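You operate a simulated robot arm through the tools that you are given. There is no shell and no other tool.

You run a simulated robot arm. Do the job below in one go: nothing can be reset, and whatever is moved stays where it is left.

Task
Reel 5 turns of grey yarn.
Fine: grey bobbin into the reel's cradle, toggle on the short post, dial to zero, lever to FREE.

It is judged by the outcome, as a careful person would: the job done as asked, and still so three seconds after it is handed in. It fails if anything else is knocked over, pushed out of place, dropped, spilled or broken.

Robot
A 6-joint arm with a two-finger gripper, fixed in place. Base frame: the origin is on the floor under the middle of its stand, x ahead of it, y to its left, z up; the work surface is at about z = 570. Lengths are in mm, angles in degrees, forces in N, time in s.
It reaches about 1417 mm from its shoulder. Its first joint turns from -166.0 to 166.0 degrees. Payload 3.43 kg.
Tool frame: the origin (TCP) lies between the finger pads and is the grasp point; the fingertips stand 20 mm ahead of it; z points along the fingers, y is the line along which they close. The gripper opens to 190 mm; its body begins 248 mm behind the TCP.
Orientation is told as [roll, pitch, yaw] about the base's x, y, z axes, in that order, counted from this pose: with the fingers straight down and closing along the base's y, the tool's x points along the base's -x, its y along +y and its z along -z.

Tools
- The arm moves only by the tool step_arm. Its argument "series" is a list that holds one entry, the list of rows, each a list of 7 numbers: the turn, a rotation vector about the tool's x, y, z in units of 6 degrees (1.0 is 6 degrees), then the shift along the tool's x, y, z in units of 40 mm (1.0 is 40 mm), then the opening, from 0 (shut) to 1 (fully open). In form: [[[ax, ay, az, x, y, z, hand], ...]]. A call has 1 to 20 rows; each row shifts and turns the commanded pose from where the row before left it, along the tool's axes as they then stand. A call with a number of a shift or a turn outside -1 to 1 is refused whole. A row lasts 0.2 s, in which the tool goes at most 50 mm and 8.6 degrees; a call with a longer step from one row to the next is refused whole, and so is a gripper value outside its range. A pose out of reach is approached as far as the arm can. The call stops where the force on the tool passes 40 N (or 10 N more than at its start, if that is more) or the arm is blocked; 0.2 s more then pass. The fingers move at their own pace (about 153 mm/s each) and stop on an object; they squeeze with about 27 N. The grip force told is the motor's: it shows also when the fingers shut on nothing. Time passes only in rows, and 0.2 s behind the last, so rows that do not move let the fingers close. The reply holds the time, the measured pose of the TCP, the force on the tool along the base axes, the opening and the grip force, in the units named above and with some noise, with the torque about the TCP (base axes, N m) and any sound that the robot's microphone picked up.
- Cameras (640 x 400 px; columns grow to the right, rows downward): "scene" is fixed at [39.6, -507.6, 1188.8]; the picture's right is [0.59, -0.81, 0.00], its down [-0.30, -0.22, -0.93] and it looks along [0.75, 0.55, -0.37] (base axes); focal length 313 px, centre (320, 200). "wrist" rides on the gripper at [70, -8, -288] in the tool frame; the picture's right is [0.12, 0.99, 0.00], its down [-0.96, 0.12, -0.25] and it looks along [-0.24, 0.03, 0.97] (tool axes); focal length 261 px, centre (320, 200). There is no depth. A picture from a camera that has moved, and an enlarged one, comes with that camera's place and axes in the base frame and with its lens. The place of the scene camera against the robot may be out by one fixed shift of up to 18 mm in any direction.
- grab_frame(camera): a new picture of that camera. It takes no simulated time.
- lift_body(by): moves the trunk up (or, below 0, down) by that many mm; the arm rides with it, the base frame stays. It gives what a move gives, with no picture.
- close_up(camera, box): a new picture of the part [left, top, right, bottom] of that camera's present view, enlarged. It takes no simulated time.
- close_job(): hands the job in; it is judged then, once.

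Places have to be worked out from the pictures, the camera data and where the tool is seen. Open the gripper and draw the arm clear of the work before you hand the job in, unless the task says otherwise.

The tools are called after "Emit:" by a JSON object that holds its "name" and its "arguments". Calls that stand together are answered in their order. step_arm: Moves the arm, as the interface text tells. Its arguments: {"type":"object","properties":{"series":{"type":"array","items":{"type":"array","items":{"type":"array","items":{"type":"number"}}}}},"required":["series"]} The other tools are called the same way: lift_body (by) moves the trunk up or down; grab_frame (camera) takes a picture; close_up (camera, box) takes an enlarged picture of a part of a camera's view; close_job () hands the job in.

At the start:

```text
time_s: 0.0
ee_pos: [677.2, 42.8, 1104.1]
orientation: [0.1, 0.1, 0.0]
ft_force: [0.6, 1.1, 0.1]
torque: [0.0, 0.0, -0.02]
gripper_width: 189.9
finger_force: 0.2
trunk travel left (down, up): [-200.0, 240.0]
```

scene: 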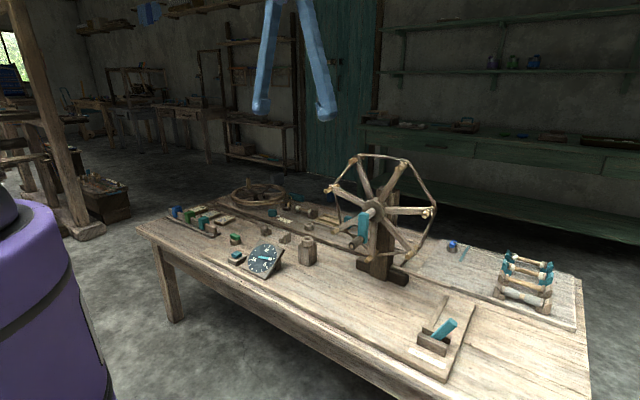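
wrist: 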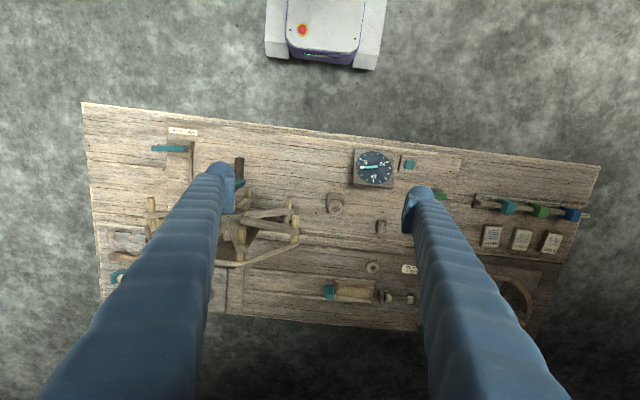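

The first pictures show a table with a reel wheel, a dial, a lever block, a rack of bobbins and various posts. I take enlarged pictures to tell what each is before moving.

Emit:
{"name": "close_up", "arguments": {"camera": "scene", "box": [140, 170, 340, 295]}}

Emit:
{"name": "close_up", "arguments": {"camera": "scene", "box": [300, 140, 460, 240]}}

Emit:
{"name": "close_up", "arguments": {"camera": "scene", "box": [400, 220, 600, 345]}}

Emit:
{"name": "close_up", "arguments": {"camera": "scene", "box": [380, 280, 500, 380]}}

Emit:
{"name": "close_up", "arguments": {"camera": "wrist", "box": [80, 100, 320, 330]}}

Emit:
{"name": "close_up", "arguments": {"camera": "wrist", "box": [310, 130, 610, 330]}}

```text
3.20 times, centred on (240, 232) of scene
camera zoom: at [39.6, -507.6, 1188.8], right [0.59, -0.81, 0.0], down [-0.3, -0.22, -0.93], along [0.75, 0.55, -0.37], focal length 1002 px, centre (576, 96)
```

zoom: 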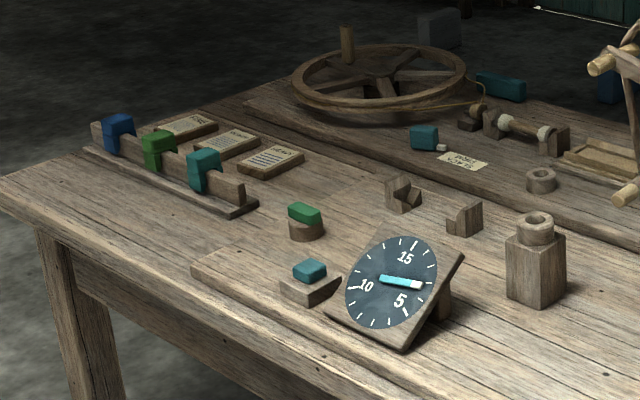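

```text
4.00 times, centred on (380, 190) of scene
camera zoom: at [39.6, -507.6, 1188.8], right [0.59, -0.81, 0.0], down [-0.3, -0.22, -0.93], along [0.75, 0.55, -0.37], focal length 1253 px, centre (80, 240)
```

zoom: 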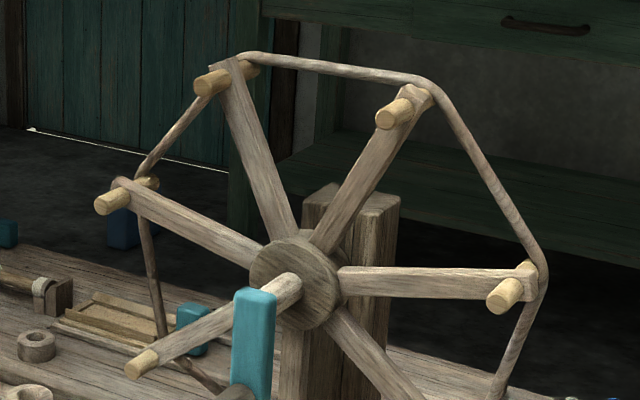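

```text
3.20 times, centred on (500, 282) of scene
camera zoom: at [39.6, -507.6, 1188.8], right [0.59, -0.81, 0.0], down [-0.3, -0.22, -0.93], along [0.75, 0.55, -0.37], focal length 1002 px, centre (-256, -64)
```

zoom: 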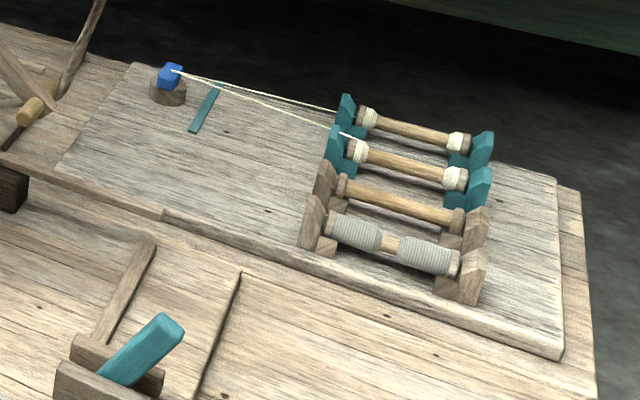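

```text
4.00 times, centred on (440, 330) of scene
camera zoom: at [39.6, -507.6, 1188.8], right [0.59, -0.81, 0.0], down [-0.3, -0.22, -0.93], along [0.75, 0.55, -0.37], focal length 1253 px, centre (-160, -320)
```

zoom: 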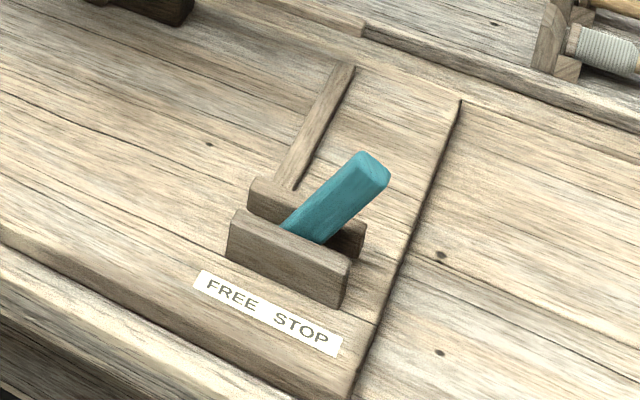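

```text
1.74 times, centred on (200, 215) of wrist
camera zoom: at [605.9, 33.8, 1391.5], right [-0.12, 0.99, 0.0], down [0.96, 0.12, 0.25], along [0.24, 0.03, -0.97], focal length 453 px, centre (529, 174)
```

zoom: 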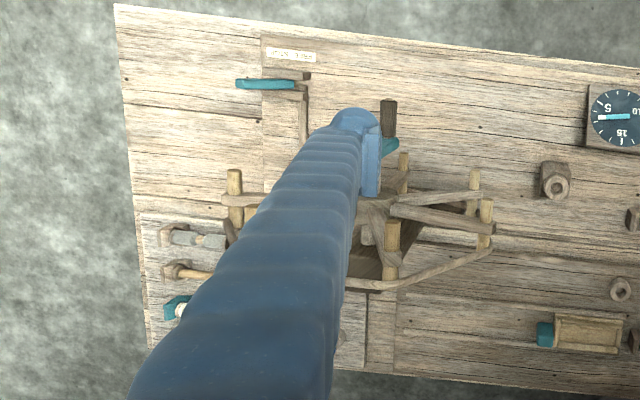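

```text
2.00 times, centred on (460, 230) of wrist
camera zoom: at [605.9, 33.8, 1391.5], right [-0.12, 0.99, 0.0], down [0.96, 0.12, 0.25], along [0.24, 0.03, -0.97], focal length 521 px, centre (40, 140)
```

zoom: 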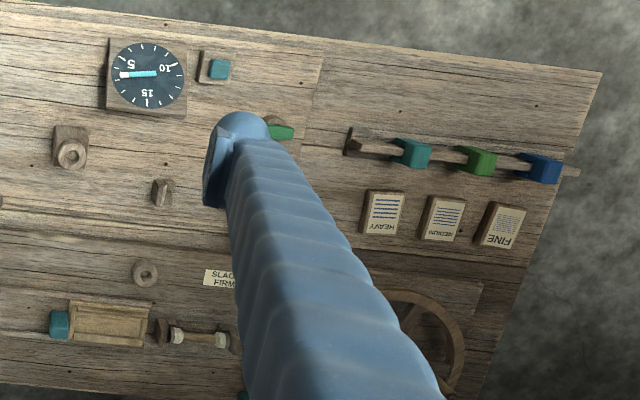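

I need finer detail: cards, the posts with green/teal tops, the bobbin rack, and the spot near the "SLACK/FIRM" label.

Emit:
{"name": "close_up", "arguments": {"camera": "scene", "box": [160, 195, 240, 245]}}

Emit:
{"name": "close_up", "arguments": {"camera": "scene", "box": [220, 180, 330, 249]}}

Emit:
{"name": "close_up", "arguments": {"camera": "scene", "box": [220, 225, 320, 287]}}

Emit:
{"name": "close_up", "arguments": {"camera": "scene", "box": [340, 195, 420, 295]}}

Emit:
{"name": "close_up", "arguments": {"camera": "scene", "box": [435, 225, 500, 266]}}

Emit:
{"name": "close_up", "arguments": {"camera": "scene", "box": [485, 240, 565, 320]}}

Emit:
{"name": "close_up", "arguments": {"camera": "wrist", "box": [470, 190, 590, 260]}}

Emit:
{"name": "close_up", "arguments": {"camera": "wrist", "box": [80, 130, 220, 300]}}

```text
8.00 times, centred on (200, 220) of scene
camera zoom: at [39.6, -507.6, 1188.8], right [0.59, -0.81, 0.0], down [-0.3, -0.22, -0.93], along [0.75, 0.55, -0.37], focal length 2506 px, centre (1280, 40)
```

zoom: 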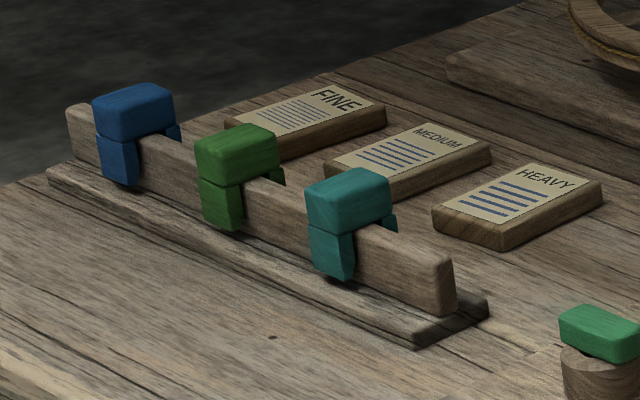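

```text
5.80 times, centred on (275, 214) of scene
camera zoom: at [39.6, -507.6, 1188.8], right [0.59, -0.81, 0.0], down [-0.3, -0.22, -0.93], along [0.75, 0.55, -0.37], focal length 1816 px, centre (581, 116)
```

zoom: 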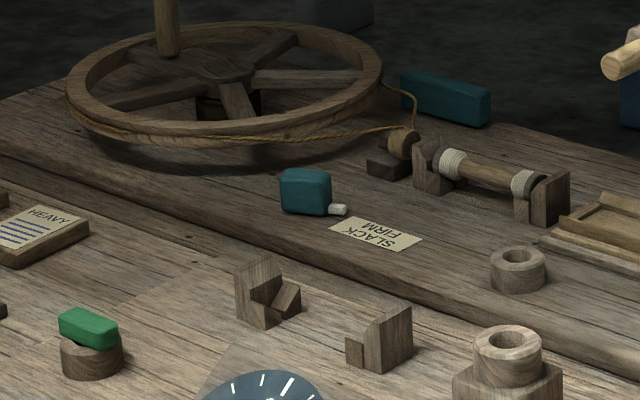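

```text
6.40 times, centred on (270, 256) of scene
camera zoom: at [39.6, -507.6, 1188.8], right [0.59, -0.81, 0.0], down [-0.3, -0.22, -0.93], along [0.75, 0.55, -0.37], focal length 2004 px, centre (640, -158)
```

zoom: 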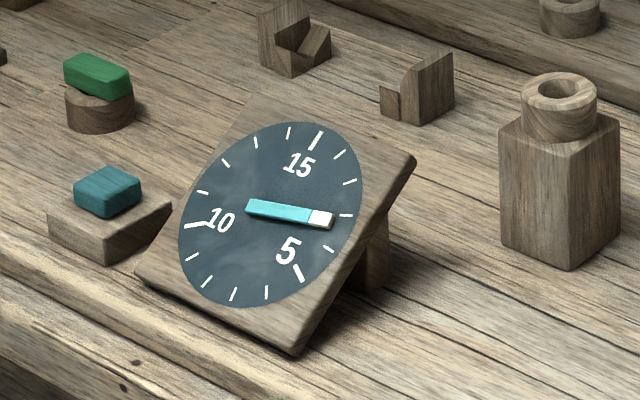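

```text
4.00 times, centred on (380, 245) of scene
camera zoom: at [39.6, -507.6, 1188.8], right [0.59, -0.81, 0.0], down [-0.3, -0.22, -0.93], along [0.75, 0.55, -0.37], focal length 1253 px, centre (80, 20)
```

zoom: 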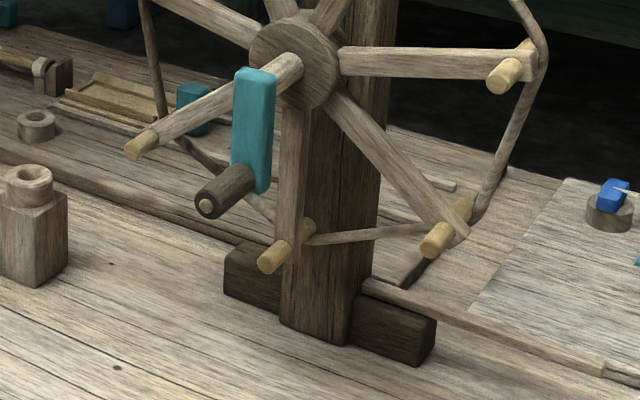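

```text
9.76 times, centred on (468, 246) of scene
camera zoom: at [39.6, -507.6, 1188.8], right [0.59, -0.81, 0.0], down [-0.3, -0.22, -0.93], along [0.75, 0.55, -0.37], focal length 3056 px, centre (-1119, -244)
```

zoom: 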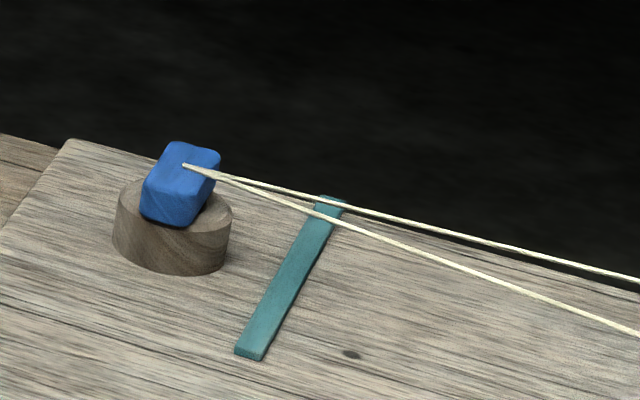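

```text
5.00 times, centred on (525, 280) of scene
camera zoom: at [39.6, -507.6, 1188.8], right [0.59, -0.81, 0.0], down [-0.3, -0.22, -0.93], along [0.75, 0.55, -0.37], focal length 1566 px, centre (-705, -200)
```

zoom: 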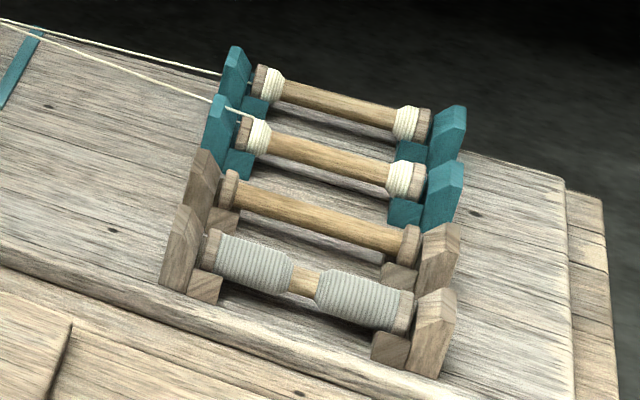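

```text
5.33 times, centred on (530, 225) of wrist
camera zoom: at [605.9, 33.8, 1391.5], right [-0.12, 0.99, 0.0], down [0.96, 0.12, 0.25], along [0.24, 0.03, -0.97], focal length 1390 px, centre (-800, 67)
```

zoom: 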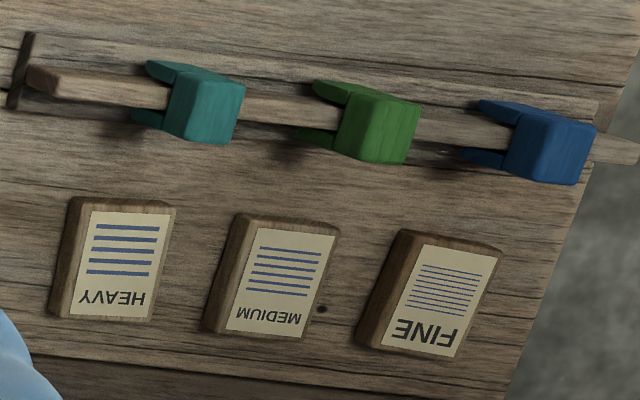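

```text
2.35 times, centred on (150, 215) of wrist
camera zoom: at [605.9, 33.8, 1391.5], right [-0.12, 0.99, 0.0], down [0.96, 0.12, 0.25], along [0.24, 0.03, -0.97], focal length 613 px, centre (720, 165)
```

zoom: 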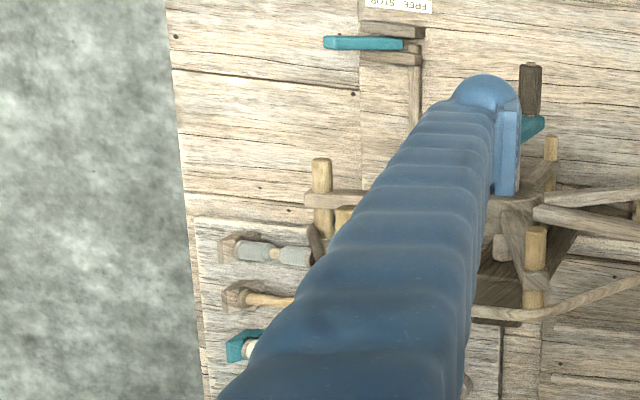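

The bench has a reel with teal crank, a dial showing about 3, a lever at STOP, a rack with the grey bobbin, two notched blocks (probably the reel's cradle) and some ring-shaped posts. I move the hand to the left, high above everything, to look at the cradle, posts and toggles from another angle.

Emit:
{"name": "step_arm", "arguments": {"series": [[[0, 0, 0, 0.3, 1, 0, 1], [0, 0, 0, 0.3, 1, 0, 1], [0, 0, 0, 0.3, 1, 0, 1], [0, 0, 0, 0.3, 1, 0, 1], [0, 0, 0, 0.3, 1, 0, 1], [0, 0, 0, 0.3, 1, 0, 1], [0, 0, 0, 0.3, 1, 0, 1], [0, 0, 0, 0.3, 1, 0, 1]]]}}

Emit:
{"name": "grab_frame", "arguments": {"camera": "wrist"}}

Emit:
{"name": "grab_frame", "arguments": {"camera": "scene"}}

```text
time_s: 1.8
ee_pos: [580.5, 363.0, 1103.5]
orientation: [0.0, 0.1, 0.1]
ft_force: [-0.6, -0.4, 0.3]
torque: [-0.04, -0.01, 0.02]
gripper_width: 190.2
finger_force: 0.0
trunk travel left (down, up): [-200.0, 240.0]
```

```text
taken
camera wrist: at [509.1, 353.6, 1390.5], right [-0.12, 0.99, 0.0], down [0.96, 0.12, 0.25], along [0.25, 0.03, -0.97], focal length 261 px, centre (320, 200)
```

wrist: 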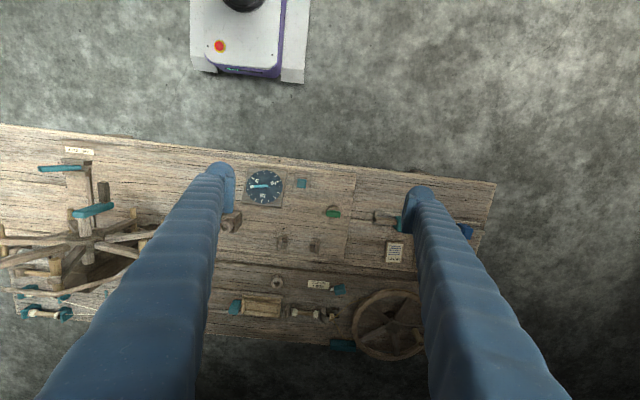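

```text
taken
```

scene: 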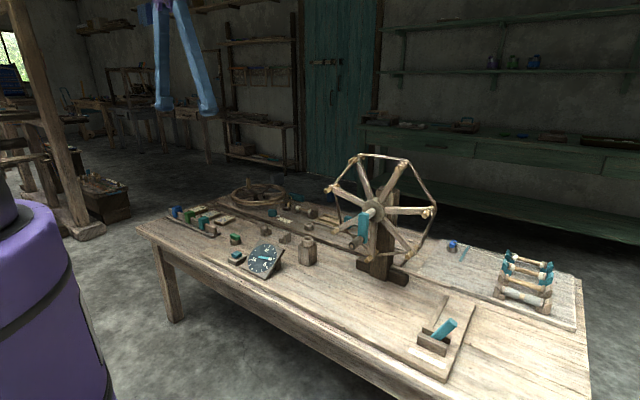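

The work area of the reel is now between the fingers. I enlarge the regions with the dial, cradle, posts, the green toggle and the reel.

Emit:
{"name": "close_up", "arguments": {"camera": "wrist", "box": [220, 160, 350, 260]}}

Emit:
{"name": "close_up", "arguments": {"camera": "wrist", "box": [220, 260, 350, 350]}}

Emit:
{"name": "close_up", "arguments": {"camera": "wrist", "box": [0, 130, 200, 330]}}

Emit:
{"name": "close_up", "arguments": {"camera": "wrist", "box": [320, 195, 350, 225]}}

Emit:
{"name": "close_up", "arguments": {"camera": "scene", "box": [220, 225, 250, 245]}}

Emit:
{"name": "close_up", "arguments": {"camera": "scene", "box": [265, 215, 325, 270]}}

```text
4.00 times, centred on (285, 210) of wrist
camera zoom: at [509.1, 353.6, 1390.5], right [-0.12, 0.99, 0.0], down [0.96, 0.12, 0.25], along [0.25, 0.03, -0.97], focal length 1043 px, centre (460, 160)
```

zoom: 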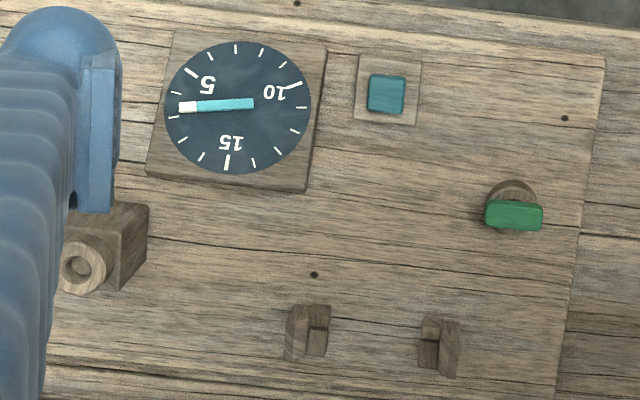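

```text
4.44 times, centred on (285, 305) of wrist
camera zoom: at [509.1, 353.6, 1390.5], right [-0.12, 0.99, 0.0], down [0.96, 0.12, 0.25], along [0.25, 0.03, -0.97], focal length 1158 px, centre (476, -267)
```

zoom: 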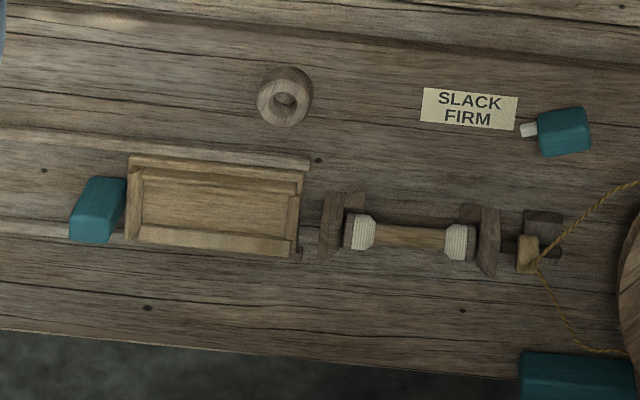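

```text
2.00 times, centred on (100, 230) of wrist
camera zoom: at [509.1, 353.6, 1390.5], right [-0.12, 0.99, 0.0], down [0.96, 0.12, 0.25], along [0.25, 0.03, -0.97], focal length 521 px, centre (760, 140)
```

zoom: 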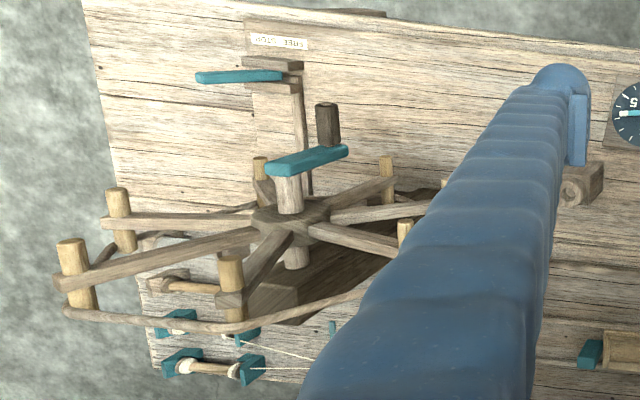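

```text
13.33 times, centred on (335, 210) of wrist
camera zoom: at [509.1, 353.6, 1390.5], right [-0.12, 0.99, 0.0], down [0.96, 0.12, 0.25], along [0.25, 0.03, -0.97], focal length 3475 px, centre (120, 67)
```

zoom: 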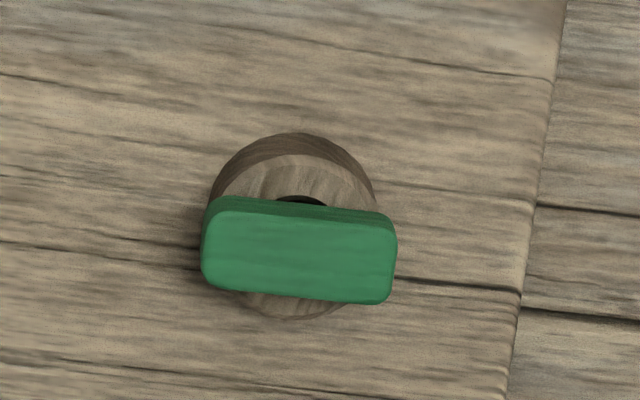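

```text
16.00 times, centred on (235, 235) of scene
camera zoom: at [39.6, -507.6, 1188.8], right [0.59, -0.81, 0.0], down [-0.3, -0.22, -0.93], along [0.75, 0.55, -0.37], focal length 5011 px, centre (1680, -360)
```

zoom: 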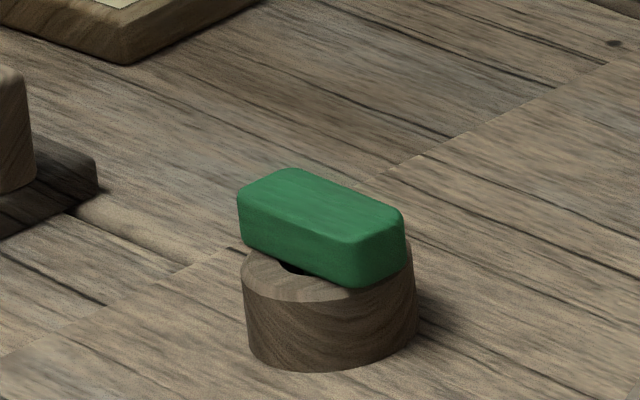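

```text
7.27 times, centred on (295, 242) of scene
camera zoom: at [39.6, -507.6, 1188.8], right [0.59, -0.81, 0.0], down [-0.3, -0.22, -0.93], along [0.75, 0.55, -0.37], focal length 2278 px, centre (502, -109)
```

zoom: 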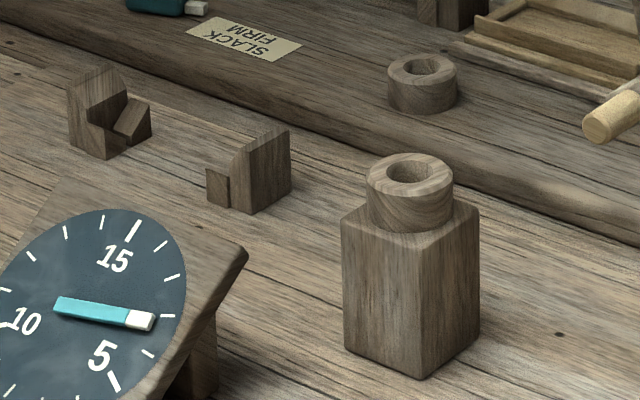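

The green toggle sits on a low stump near (748, 426), a tall ring post stands near (810, 106) and a short ring post near (1024, 267). To understand clips, toggles and cards better, I tilt the hand forward for an oblique look from the left front.

Emit:
{"name": "step_arm", "arguments": {"series": [[[0, -1, 0, 0.5, 0.5, 0, 1], [0, -1, 0, 0.5, 0.5, 0, 1], [0, -1, 0, 0.5, 0.5, 0, 1], [0, -1, 0, 0.5, 0.5, 0, 1], [0, -1, 0, 0.5, 0.5, 0, 1], [0, -1, 0, 0.5, 0.5, 0, 1]]]}}

Emit:
{"name": "grab_frame", "arguments": {"camera": "wrist"}}

```text
time_s: 3.0
ee_pos: [569.6, 351.3, 1061.0]
orientation: [-2.1, -27.0, -10.3]
ft_force: [0.7, -0.9, -0.8]
torque: [0.11, 0.15, 0.02]
gripper_width: 190.0
finger_force: 0.2
trunk travel left (down, up): [-200.0, 240.0]
stopped in row 5: the arm was blocked; the commanded pose is now the measured one
```

```text
taken
camera wrist: at [378.0, 388.3, 1285.1], right [0.09, 0.99, -0.09], down [0.76, -0.01, 0.65], along [0.65, -0.13, -0.75], focal length 261 px, centre (320, 200)
```

wrist: 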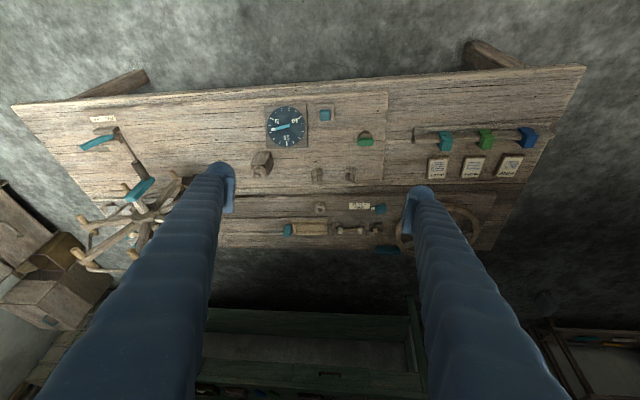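

The arm reached a joint limit there, but the view is useful. I enlarge the rail with clips, the toggle, dial and posts.

Emit:
{"name": "close_up", "arguments": {"camera": "wrist", "box": [400, 110, 550, 190]}}

Emit:
{"name": "close_up", "arguments": {"camera": "wrist", "box": [240, 90, 400, 190]}}

Emit:
{"name": "close_up", "arguments": {"camera": "wrist", "box": [270, 180, 420, 260]}}

Emit:
{"name": "close_up", "arguments": {"camera": "wrist", "box": [60, 90, 220, 280]}}

Emit:
{"name": "close_up", "arguments": {"camera": "wrist", "box": [420, 110, 540, 160]}}

Emit:
{"name": "close_up", "arguments": {"camera": "wrist", "box": [345, 120, 385, 160]}}

```text
4.27 times, centred on (475, 150) of wrist
camera zoom: at [378.0, 388.3, 1285.1], right [0.09, 0.99, -0.09], down [0.76, -0.01, 0.65], along [0.65, -0.13, -0.75], focal length 1112 px, centre (-341, 413)
```

zoom: 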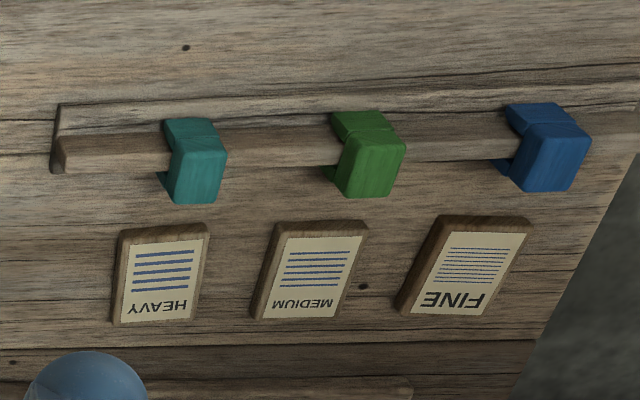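

```text
4.00 times, centred on (320, 140) of wrist
camera zoom: at [378.0, 388.3, 1285.1], right [0.09, 0.99, -0.09], down [0.76, -0.01, 0.65], along [0.65, -0.13, -0.75], focal length 1043 px, centre (320, 440)
```

zoom: 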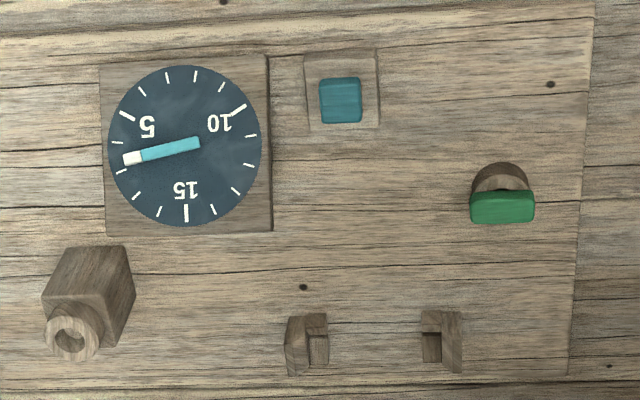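

```text
4.27 times, centred on (345, 220) of wrist
camera zoom: at [378.0, 388.3, 1285.1], right [0.09, 0.99, -0.09], down [0.76, -0.01, 0.65], along [0.65, -0.13, -0.75], focal length 1112 px, centre (213, 115)
```

zoom: 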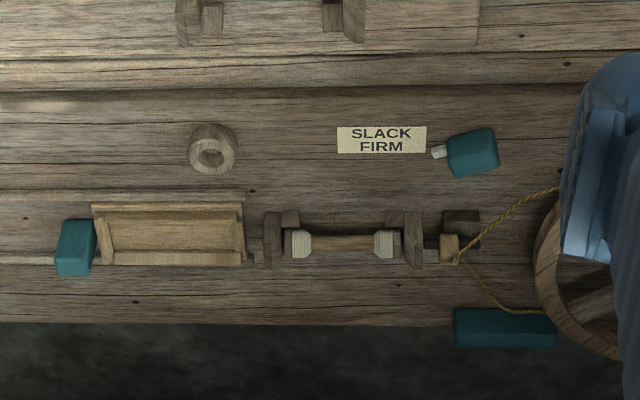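

```text
2.11 times, centred on (140, 185) of wrist
camera zoom: at [378.0, 388.3, 1285.1], right [0.09, 0.99, -0.09], down [0.76, -0.01, 0.65], along [0.65, -0.13, -0.75], focal length 549 px, centre (699, 232)
```

zoom: 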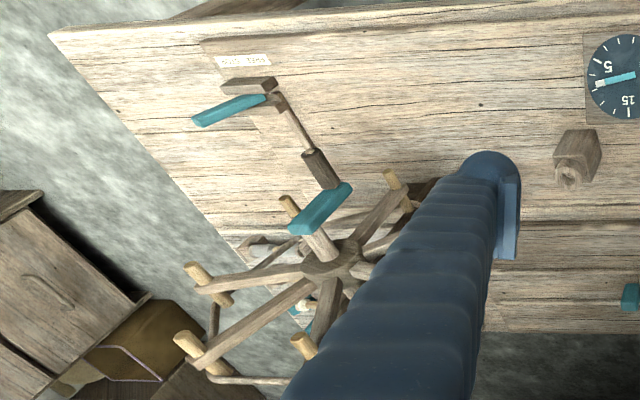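

```text
5.33 times, centred on (480, 135) of wrist
camera zoom: at [378.0, 388.3, 1285.1], right [0.09, 0.99, -0.09], down [0.76, -0.01, 0.65], along [0.65, -0.13, -0.75], focal length 1390 px, centre (-533, 547)
```

zoom: 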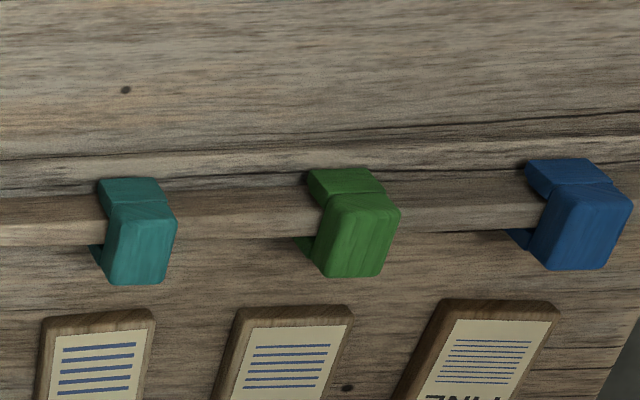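

```text
10.00 times, centred on (365, 140) of wrist
camera zoom: at [378.0, 388.3, 1285.1], right [0.09, 0.99, -0.09], down [0.76, -0.01, 0.65], along [0.65, -0.13, -0.75], focal length 2606 px, centre (-130, 800)
```

zoom: 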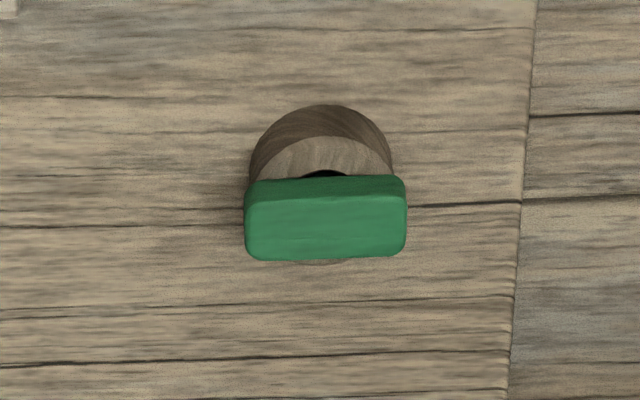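

Stump, tall post and the ring on the back board all have similar ring tops (about 42 mm). I look closer at the grey bobbin, the blue toggle's stump and the short ring for yarn ends or markings.

Emit:
{"name": "close_up", "arguments": {"camera": "scene", "box": [490, 275, 565, 320]}}

Emit:
{"name": "close_up", "arguments": {"camera": "scene", "box": [298, 216, 322, 234]}}

Emit:
{"name": "close_up", "arguments": {"camera": "scene", "box": [290, 230, 326, 270]}}

Emit:
{"name": "close_up", "arguments": {"camera": "scene", "box": [440, 234, 480, 262]}}

Emit:
{"name": "close_up", "arguments": {"camera": "scene", "box": [410, 310, 470, 370]}}

Emit:
{"name": "close_up", "arguments": {"camera": "scene", "box": [225, 244, 255, 268]}}

```text
8.53 times, centred on (528, 298) of scene
camera zoom: at [39.6, -507.6, 1188.8], right [0.59, -0.81, 0.0], down [-0.3, -0.22, -0.93], along [0.75, 0.55, -0.37], focal length 2672 px, centre (-1451, -632)
```

zoom: 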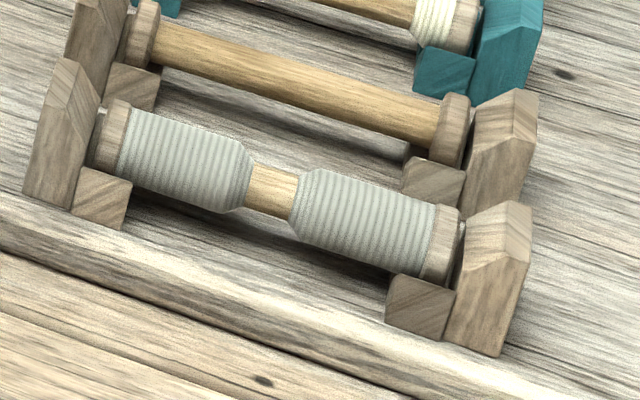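

```text
16.00 times, centred on (310, 225) of scene
camera zoom: at [39.6, -507.6, 1188.8], right [0.59, -0.81, 0.0], down [-0.3, -0.22, -0.93], along [0.75, 0.55, -0.37], focal length 5011 px, centre (480, -200)
```

zoom: 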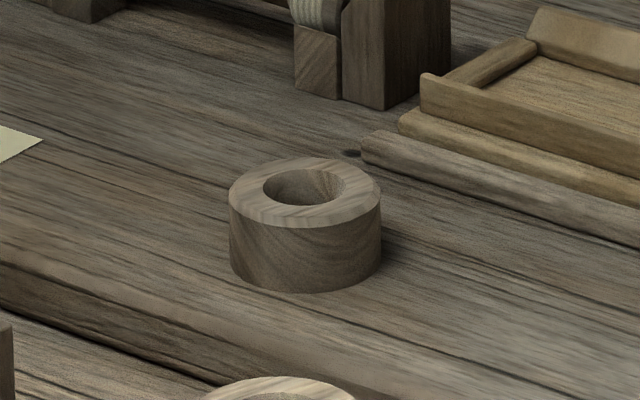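

```text
10.00 times, centred on (308, 250) of scene
camera zoom: at [39.6, -507.6, 1188.8], right [0.59, -0.81, 0.0], down [-0.3, -0.22, -0.93], along [0.75, 0.55, -0.37], focal length 3132 px, centre (440, -300)
```

zoom: 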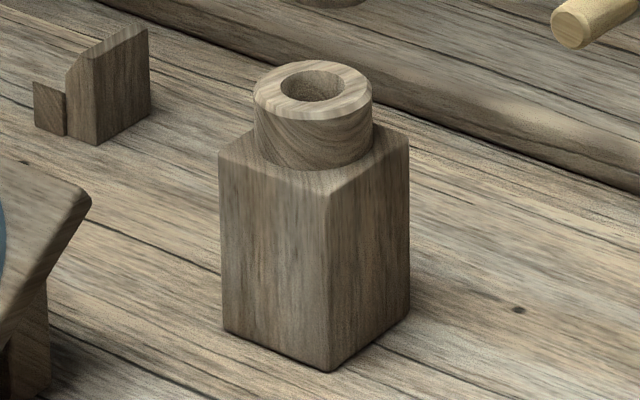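

```text
14.29 times, centred on (460, 248) of scene
camera zoom: at [39.6, -507.6, 1188.8], right [0.59, -0.81, 0.0], down [-0.3, -0.22, -0.93], along [0.75, 0.55, -0.37], focal length 4474 px, centre (-1680, -486)
```

zoom: 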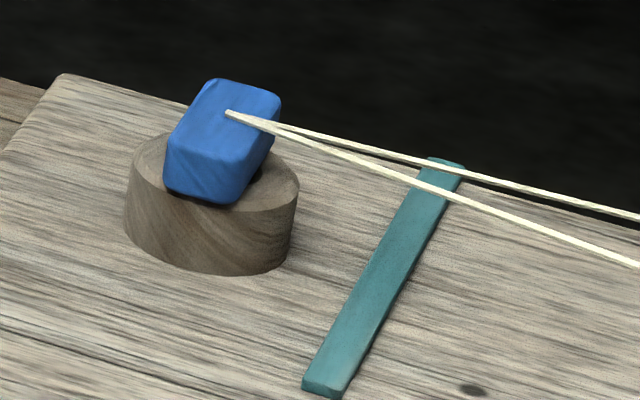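

```text
6.67 times, centred on (440, 340) of scene
camera zoom: at [39.6, -507.6, 1188.8], right [0.59, -0.81, 0.0], down [-0.3, -0.22, -0.93], along [0.75, 0.55, -0.37], focal length 2088 px, centre (-480, -733)
```

zoom: 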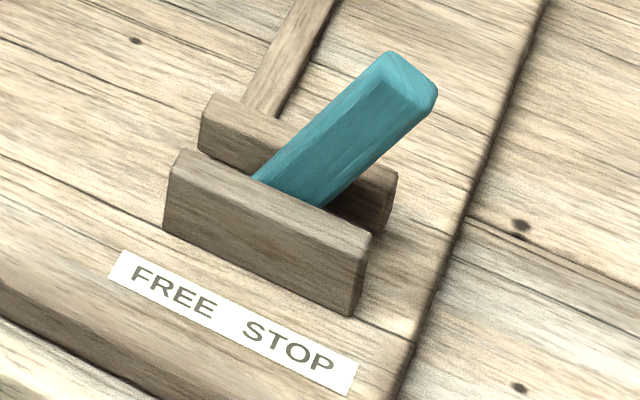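

```text
16.00 times, centred on (240, 256) of scene
camera zoom: at [39.6, -507.6, 1188.8], right [0.59, -0.81, 0.0], down [-0.3, -0.22, -0.93], along [0.75, 0.55, -0.37], focal length 5011 px, centre (1600, -696)
```

zoom: 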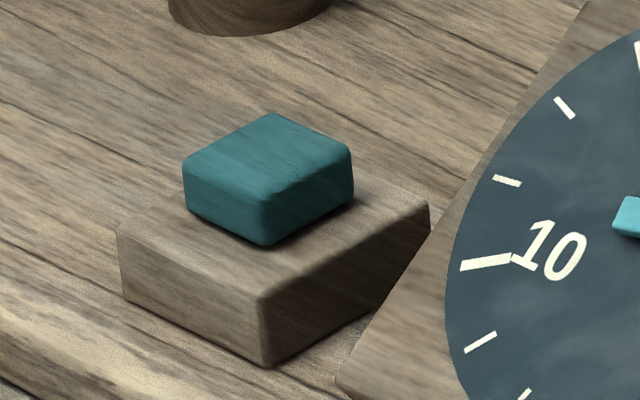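

The bobbins lie along y, like the cradle. I level the hand again (undoing the tilt) so I can look at the rail clips and the posts from other sides.

Emit:
{"name": "step_arm", "arguments": {"series": [[[0, 0.9, 0, 0, 0, 0, 1], [0, 0.9, 0, 0, 0, 0, 1], [0, 0.9, 0, 0, 0, 0, 1], [0, 0.9, 0, 0, 0, 0, 1], [0, 0.9, 0, 0, 0, 0, 1]]]}}

```text
time_s: 4.2
ee_pos: [565.9, 356.0, 1065.5]
orientation: [-1.5, -0.2, -10.9]
ft_force: [0.2, -0.3, 0.5]
torque: [0.0, 0.06, 0.03]
gripper_width: 190.1
finger_force: 0.1
trunk travel left (down, up): [-200.0, 240.0]
```

I correct the yaw and raise the hand so it clears the reel (top near z ≈ 1050), then travel toward the bobbin rack on the right.

Emit:
{"name": "step_arm", "arguments": {"series": [[[-0.12, 0, -0.91, 0, 0, -1, 1], [-0.12, 0, -0.91, 0, 0, -1, 1], [0, 0, 0, 0, -1, -0.4, 1], [0, 0, 0, 0, -1, 0, 1], [0, 0, 0, 0, -1, 0, 1], [0, 0, 0, 0, -1, 0, 1], [0, 0, 0, 0, -1, 0, 1], [0, 0, 0, 0, -1, 0, 1], [0, 0, 0, 0, -1, 0, 1], [0, 0, 0, 0, -1, 0, 1], [0, 0, 0, 0, -1, 0, 1], [0, 0, 0, 0, -1, 0, 1], [0, 0, 0, 0, -1, 0, 1], [0, 0, 0, 0, -1, 0, 1], [0, 0, 0, 0, -1, 0, 1], [0, 0, 0, 0, -1, 0, 1], [0, 0, 0, 0, -1, 0, 1], [0, 0, 0, 0, -1, 0, 1], [0, 0, 0, 0, -1, 0, 1], [0, 0, 0, 0, -1, 0, 1]]]}}

```text
time_s: 8.4
ee_pos: [564.4, -362.9, 1163.2]
orientation: [-0.1, -0.2, -0.1]
ft_force: [-1.3, 0.1, 0.9]
torque: [-0.02, 0.03, 0.02]
gripper_width: 189.9
finger_force: 0.1
trunk travel left (down, up): [-200.0, 240.0]
```

The hand is level again at (564, -363, 1163). I go on to a viewing spot in front of the rack and look at the reel's lever and rack.

Emit:
{"name": "step_arm", "arguments": {"series": [[[0, 0, 0, -1, -0.5, 0, 1], [0, 0, 0, -1, -0.5, 0, 1], [0, 0, 0, -1, -0.5, 0, 1], [0, 0, 0, -1, -0.5, 0.5, 1], [0, 0, 0, -1, -0.5, 1, 1], [0, 0, 0, -1, -0.5, 1, 1], [0, 0, 0, -1, -0.5, 1, 1], [0, 0, 0, -1, -0.5, 1, 1]]]}}

Emit:
{"name": "grab_frame", "arguments": {"camera": "wrist"}}

```text
refused: row 5 steps farther than a row can; nothing moved
```

```text
taken
camera wrist: at [492.3, -370.5, 1450.6], right [-0.12, 0.99, 0.0], down [0.96, 0.11, 0.25], along [0.25, 0.03, -0.97], focal length 261 px, centre (320, 200)
```

wrist: 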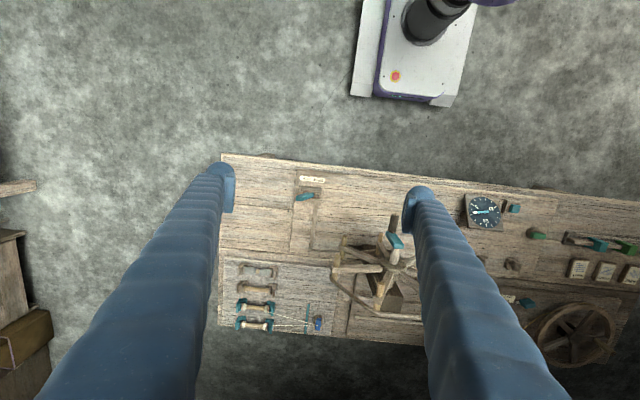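

A row may only go 50 mm in all; I keep that in mind. This spot already shows the rack, lever and reel well, so I enlarge those.

Emit:
{"name": "close_up", "arguments": {"camera": "wrist", "box": [220, 240, 340, 345]}}

Emit:
{"name": "close_up", "arguments": {"camera": "wrist", "box": [260, 150, 420, 330]}}

Emit:
{"name": "close_up", "arguments": {"camera": "wrist", "box": [280, 160, 340, 210]}}

Emit:
{"name": "close_up", "arguments": {"camera": "wrist", "box": [450, 180, 640, 330]}}

```text
3.81 times, centred on (280, 292) of wrist
camera zoom: at [492.3, -370.5, 1450.6], right [-0.12, 0.99, 0.0], down [0.96, 0.11, 0.25], along [0.25, 0.03, -0.97], focal length 993 px, centre (472, -152)
```

zoom: 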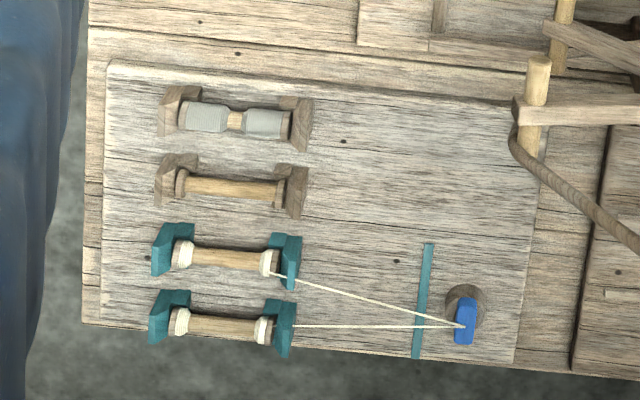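

```text
2.22 times, centred on (340, 240) of wrist
camera zoom: at [492.3, -370.5, 1450.6], right [-0.12, 0.99, 0.0], down [0.96, 0.11, 0.25], along [0.25, 0.03, -0.97], focal length 579 px, centre (276, 111)
```

zoom: 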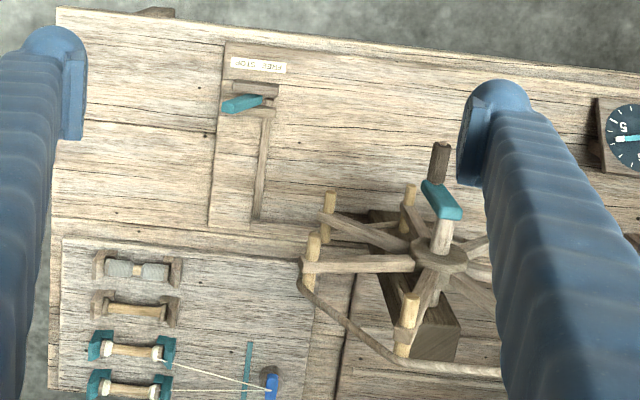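

```text
8.00 times, centred on (310, 185) of wrist
camera zoom: at [492.3, -370.5, 1450.6], right [-0.12, 0.99, 0.0], down [0.96, 0.11, 0.25], along [0.25, 0.03, -0.97], focal length 2085 px, centre (400, 320)
```

zoom: 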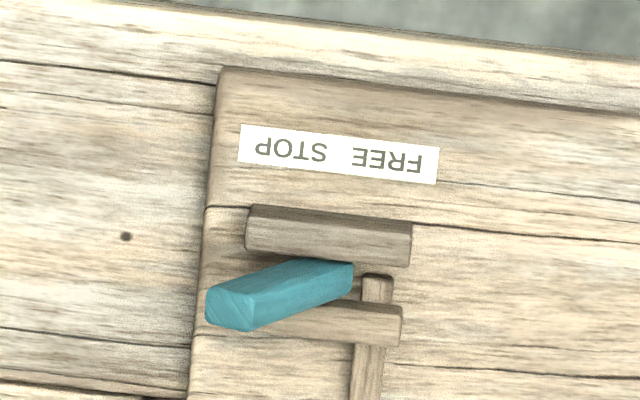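

```text
2.67 times, centred on (545, 255) of wrist
camera zoom: at [492.3, -370.5, 1450.6], right [-0.12, 0.99, 0.0], down [0.96, 0.11, 0.25], along [0.25, 0.03, -0.97], focal length 695 px, centre (-280, 53)
```

zoom: 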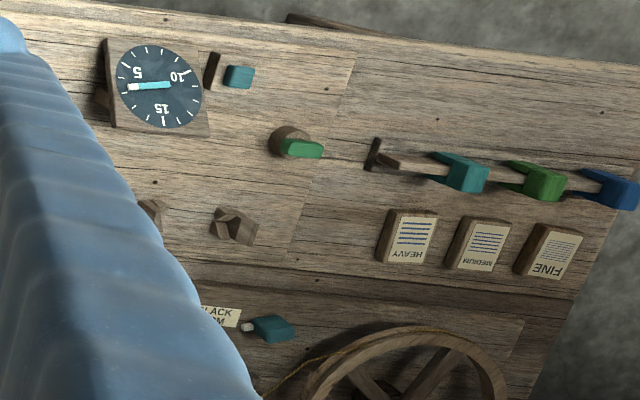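

The grey bobbin's centre works out near (997, -535, 607), about 100 mm long along y, with the next bobbin about 63 mm behind it. I check the finger shape with the scene camera to plan a grasp between neighbours.

Emit:
{"name": "grab_frame", "arguments": {"camera": "scene"}}

Emit:
{"name": "close_up", "arguments": {"camera": "wrist", "box": [200, 150, 250, 220]}}

Emit:
{"name": "close_up", "arguments": {"camera": "wrist", "box": [245, 255, 305, 300]}}

```text
taken
```

scene: 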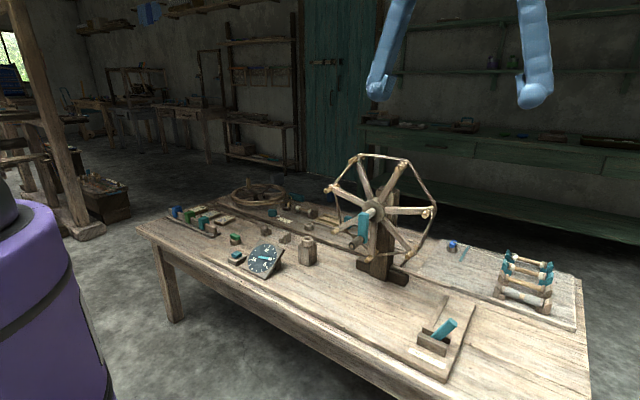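

```text
5.71 times, centred on (225, 185) of wrist
camera zoom: at [492.3, -370.5, 1450.6], right [-0.12, 0.99, 0.0], down [0.96, 0.11, 0.25], along [0.25, 0.03, -0.97], focal length 1489 px, centre (863, 286)
```

zoom: 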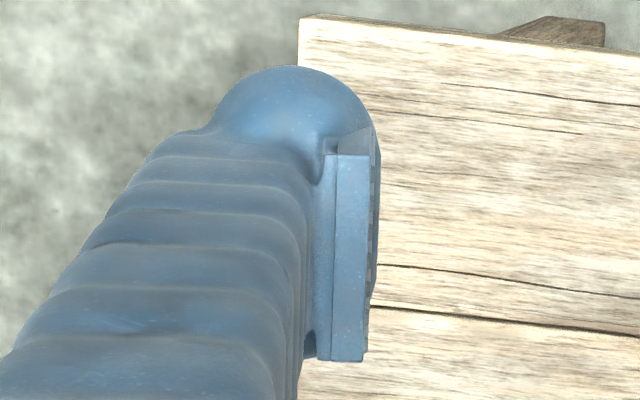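

```text
8.89 times, centred on (275, 278) of wrist
camera zoom: at [492.3, -370.5, 1450.6], right [-0.12, 0.99, 0.0], down [0.96, 0.11, 0.25], along [0.25, 0.03, -0.97], focal length 2317 px, centre (720, -489)
```

zoom: 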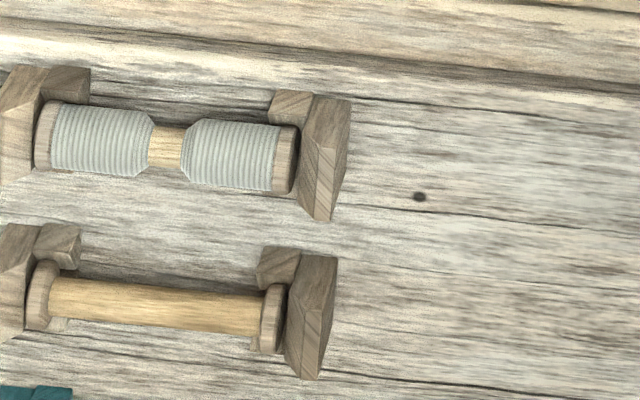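

Emit:
{"name": "close_up", "arguments": {"camera": "scene", "box": [350, 0, 570, 120]}}

Emit:
{"name": "close_up", "arguments": {"camera": "scene", "box": [500, 50, 570, 115]}}

```text
2.91 times, centred on (460, 60) of scene
camera zoom: at [39.6, -507.6, 1188.8], right [0.59, -0.81, 0.0], down [-0.3, -0.22, -0.93], along [0.75, 0.55, -0.37], focal length 911 px, centre (-87, 607)
```

zoom: 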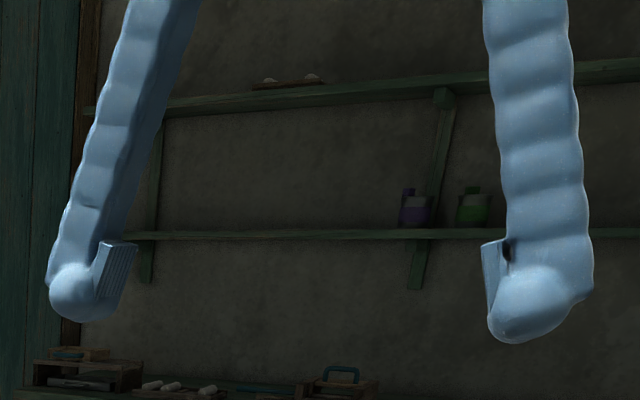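

```text
6.15 times, centred on (535, 82) of scene
camera zoom: at [39.6, -507.6, 1188.8], right [0.59, -0.81, 0.0], down [-0.3, -0.22, -0.93], along [0.75, 0.55, -0.37], focal length 1927 px, centre (-1003, 923)
```

zoom: 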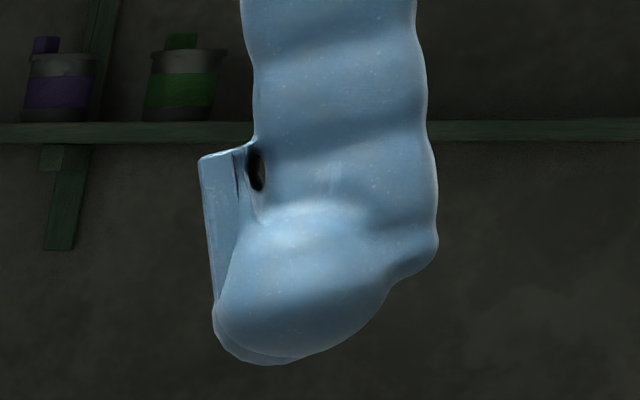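

The fingers are about 40 mm thick, so I'll grip the bobbin at its bare middle with the fingers closing along x. I move over the rack at height, then turn the hand 90° while coming down to z ≈ 850.

Emit:
{"name": "step_arm", "arguments": {"series": [[[0, 0, 0, -0.96, -0.39, 0, 1], [0, 0, 0, -0.96, -0.39, 0, 1], [0, 0, 0, -0.96, -0.39, 0, 1], [0, 0, 0, -0.96, -0.39, 0, 1], [0, 0, 0, -0.96, -0.39, 0, 1], [0, 0, 0, -0.96, -0.39, 0, 1], [0, 0, 0, -0.96, -0.39, 0, 1], [0, 0, 0, -0.96, -0.39, 0, 1], [0, 0, 0, -0.96, -0.39, 0, 1], [0, 0, 0, -0.96, -0.39, 0, 1], [0, 0, 0, -0.96, -0.39, 0, 1]]]}}

Emit:
{"name": "step_arm", "arguments": {"series": [[[0, 0, 1, 0, 0, 0.52, 0.7], [0, 0, 1, 0, 0, 0.52, 0.7], [0, 0, 1, 0, 0, 0.52, 0.7], [0, 0, 1, 0, 0, 0.52, 0.7], [0, 0, 1, 0, 0, 0.52, 0.7], [0, 0, 1, 0, 0, 0.52, 0.7], [0, 0, 1, 0, 0, 0.52, 0.7], [0, 0, 1, 0, 0, 0.52, 0.7], [0, 0, 1, 0, 0, 0.52, 0.7], [0, 0, 1, 0, 0, 0.52, 0.7], [0, 0, 1, 0, 0, 0.52, 0.7], [0, 0, 1, 0, 0, 0.52, 0.7], [0, 0, 1, 0, 0, 0.52, 0.7], [0, 0, 1, 0, 0, 0.52, 0.7], [0, 0, 1, 0, 0, 0.52, 0.7]]]}}

Emit:
{"name": "grab_frame", "arguments": {"camera": "wrist"}}

```text
time_s: 10.8
ee_pos: [859.9, -467.9, 1131.8]
orientation: [-0.1, -0.4, -0.2]
ft_force: [0.3, -0.3, 0.8]
torque: [-0.06, -0.09, -0.04]
gripper_width: 190.0
finger_force: 0.0
out of reach, approached as far as the arm can: row 8, 9, 10, 11
trunk travel left (down, up): [-200.0, 240.0]
```

```text
time_s: 14.0
ee_pos: [861.5, -468.4, 818.0]
orientation: [0.2, -0.1, -90.2]
ft_force: [0.3, 0.1, 0.0]
torque: [-0.02, 0.04, -0.05]
gripper_width: 133.1
finger_force: 0.1
trunk travel left (down, up): [-200.0, 240.0]
```

```text
taken
camera wrist: at [851.6, -397.0, 1104.9], right [0.99, 0.12, 0.0], down [0.11, -0.96, 0.25], along [0.03, -0.25, -0.97], focal length 261 px, centre (320, 200)
```

wrist: 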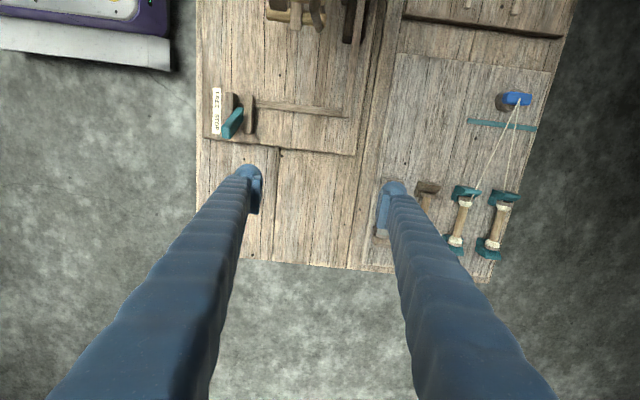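

Now yaw is -90° (tool x = base +y, tool y = base +x). I shift over the grey bobbin and look down at it.

Emit:
{"name": "step_arm", "arguments": {"series": [[[0, 0, 0, -0.42, 0.76, 0.2, 0.7], [0, 0, 0, -0.42, 0.76, 0.2, 0.7], [0, 0, 0, -0.42, 0.76, 0.2, 0.7], [0, 0, 0, -0.42, 0.76, 0.2, 0.7]]]}}

Emit:
{"name": "grab_frame", "arguments": {"camera": "wrist"}}

Emit:
{"name": "close_up", "arguments": {"camera": "wrist", "box": [250, 130, 410, 230]}}

```text
time_s: 15.0
ee_pos: [908.6, -492.4, 802.3]
orientation: [0.3, 0.0, -90.1]
ft_force: [0.3, 0.2, 0.2]
torque: [-0.08, -0.01, 0.01]
gripper_width: 132.7
finger_force: 0.0
out of reach, approached as far as the arm can: row 2, 3, 4
trunk travel left (down, up): [-200.0, 240.0]
```

```text
taken
camera wrist: at [898.0, -421.1, 1090.2], right [0.99, 0.12, 0.0], down [0.11, -0.96, 0.25], along [0.03, -0.25, -0.97], focal length 261 px, centre (320, 200)
```

wrist: 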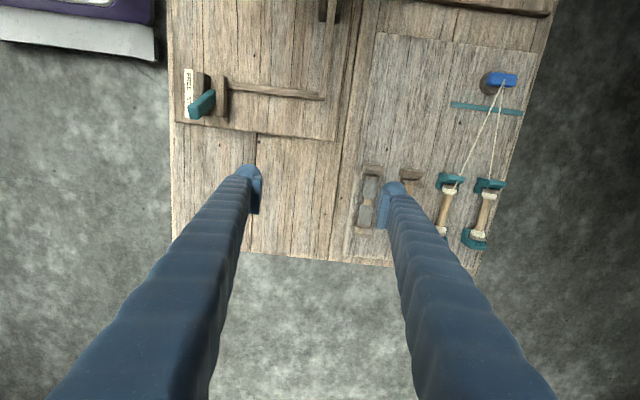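

```text
4.00 times, centred on (330, 180) of wrist
camera zoom: at [898.0, -421.1, 1090.2], right [0.99, 0.12, 0.0], down [0.11, -0.96, 0.25], along [0.03, -0.25, -0.97], focal length 1043 px, centre (280, 280)
```

zoom: 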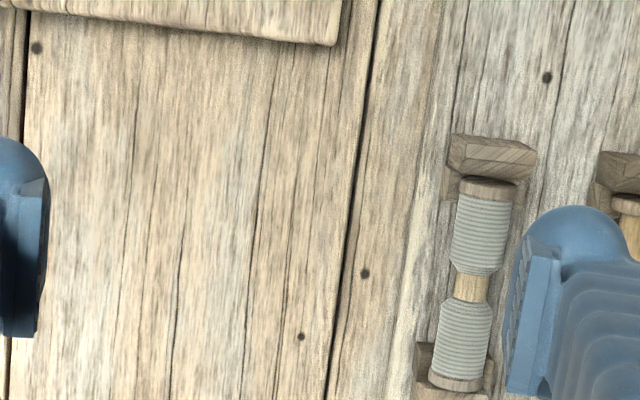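

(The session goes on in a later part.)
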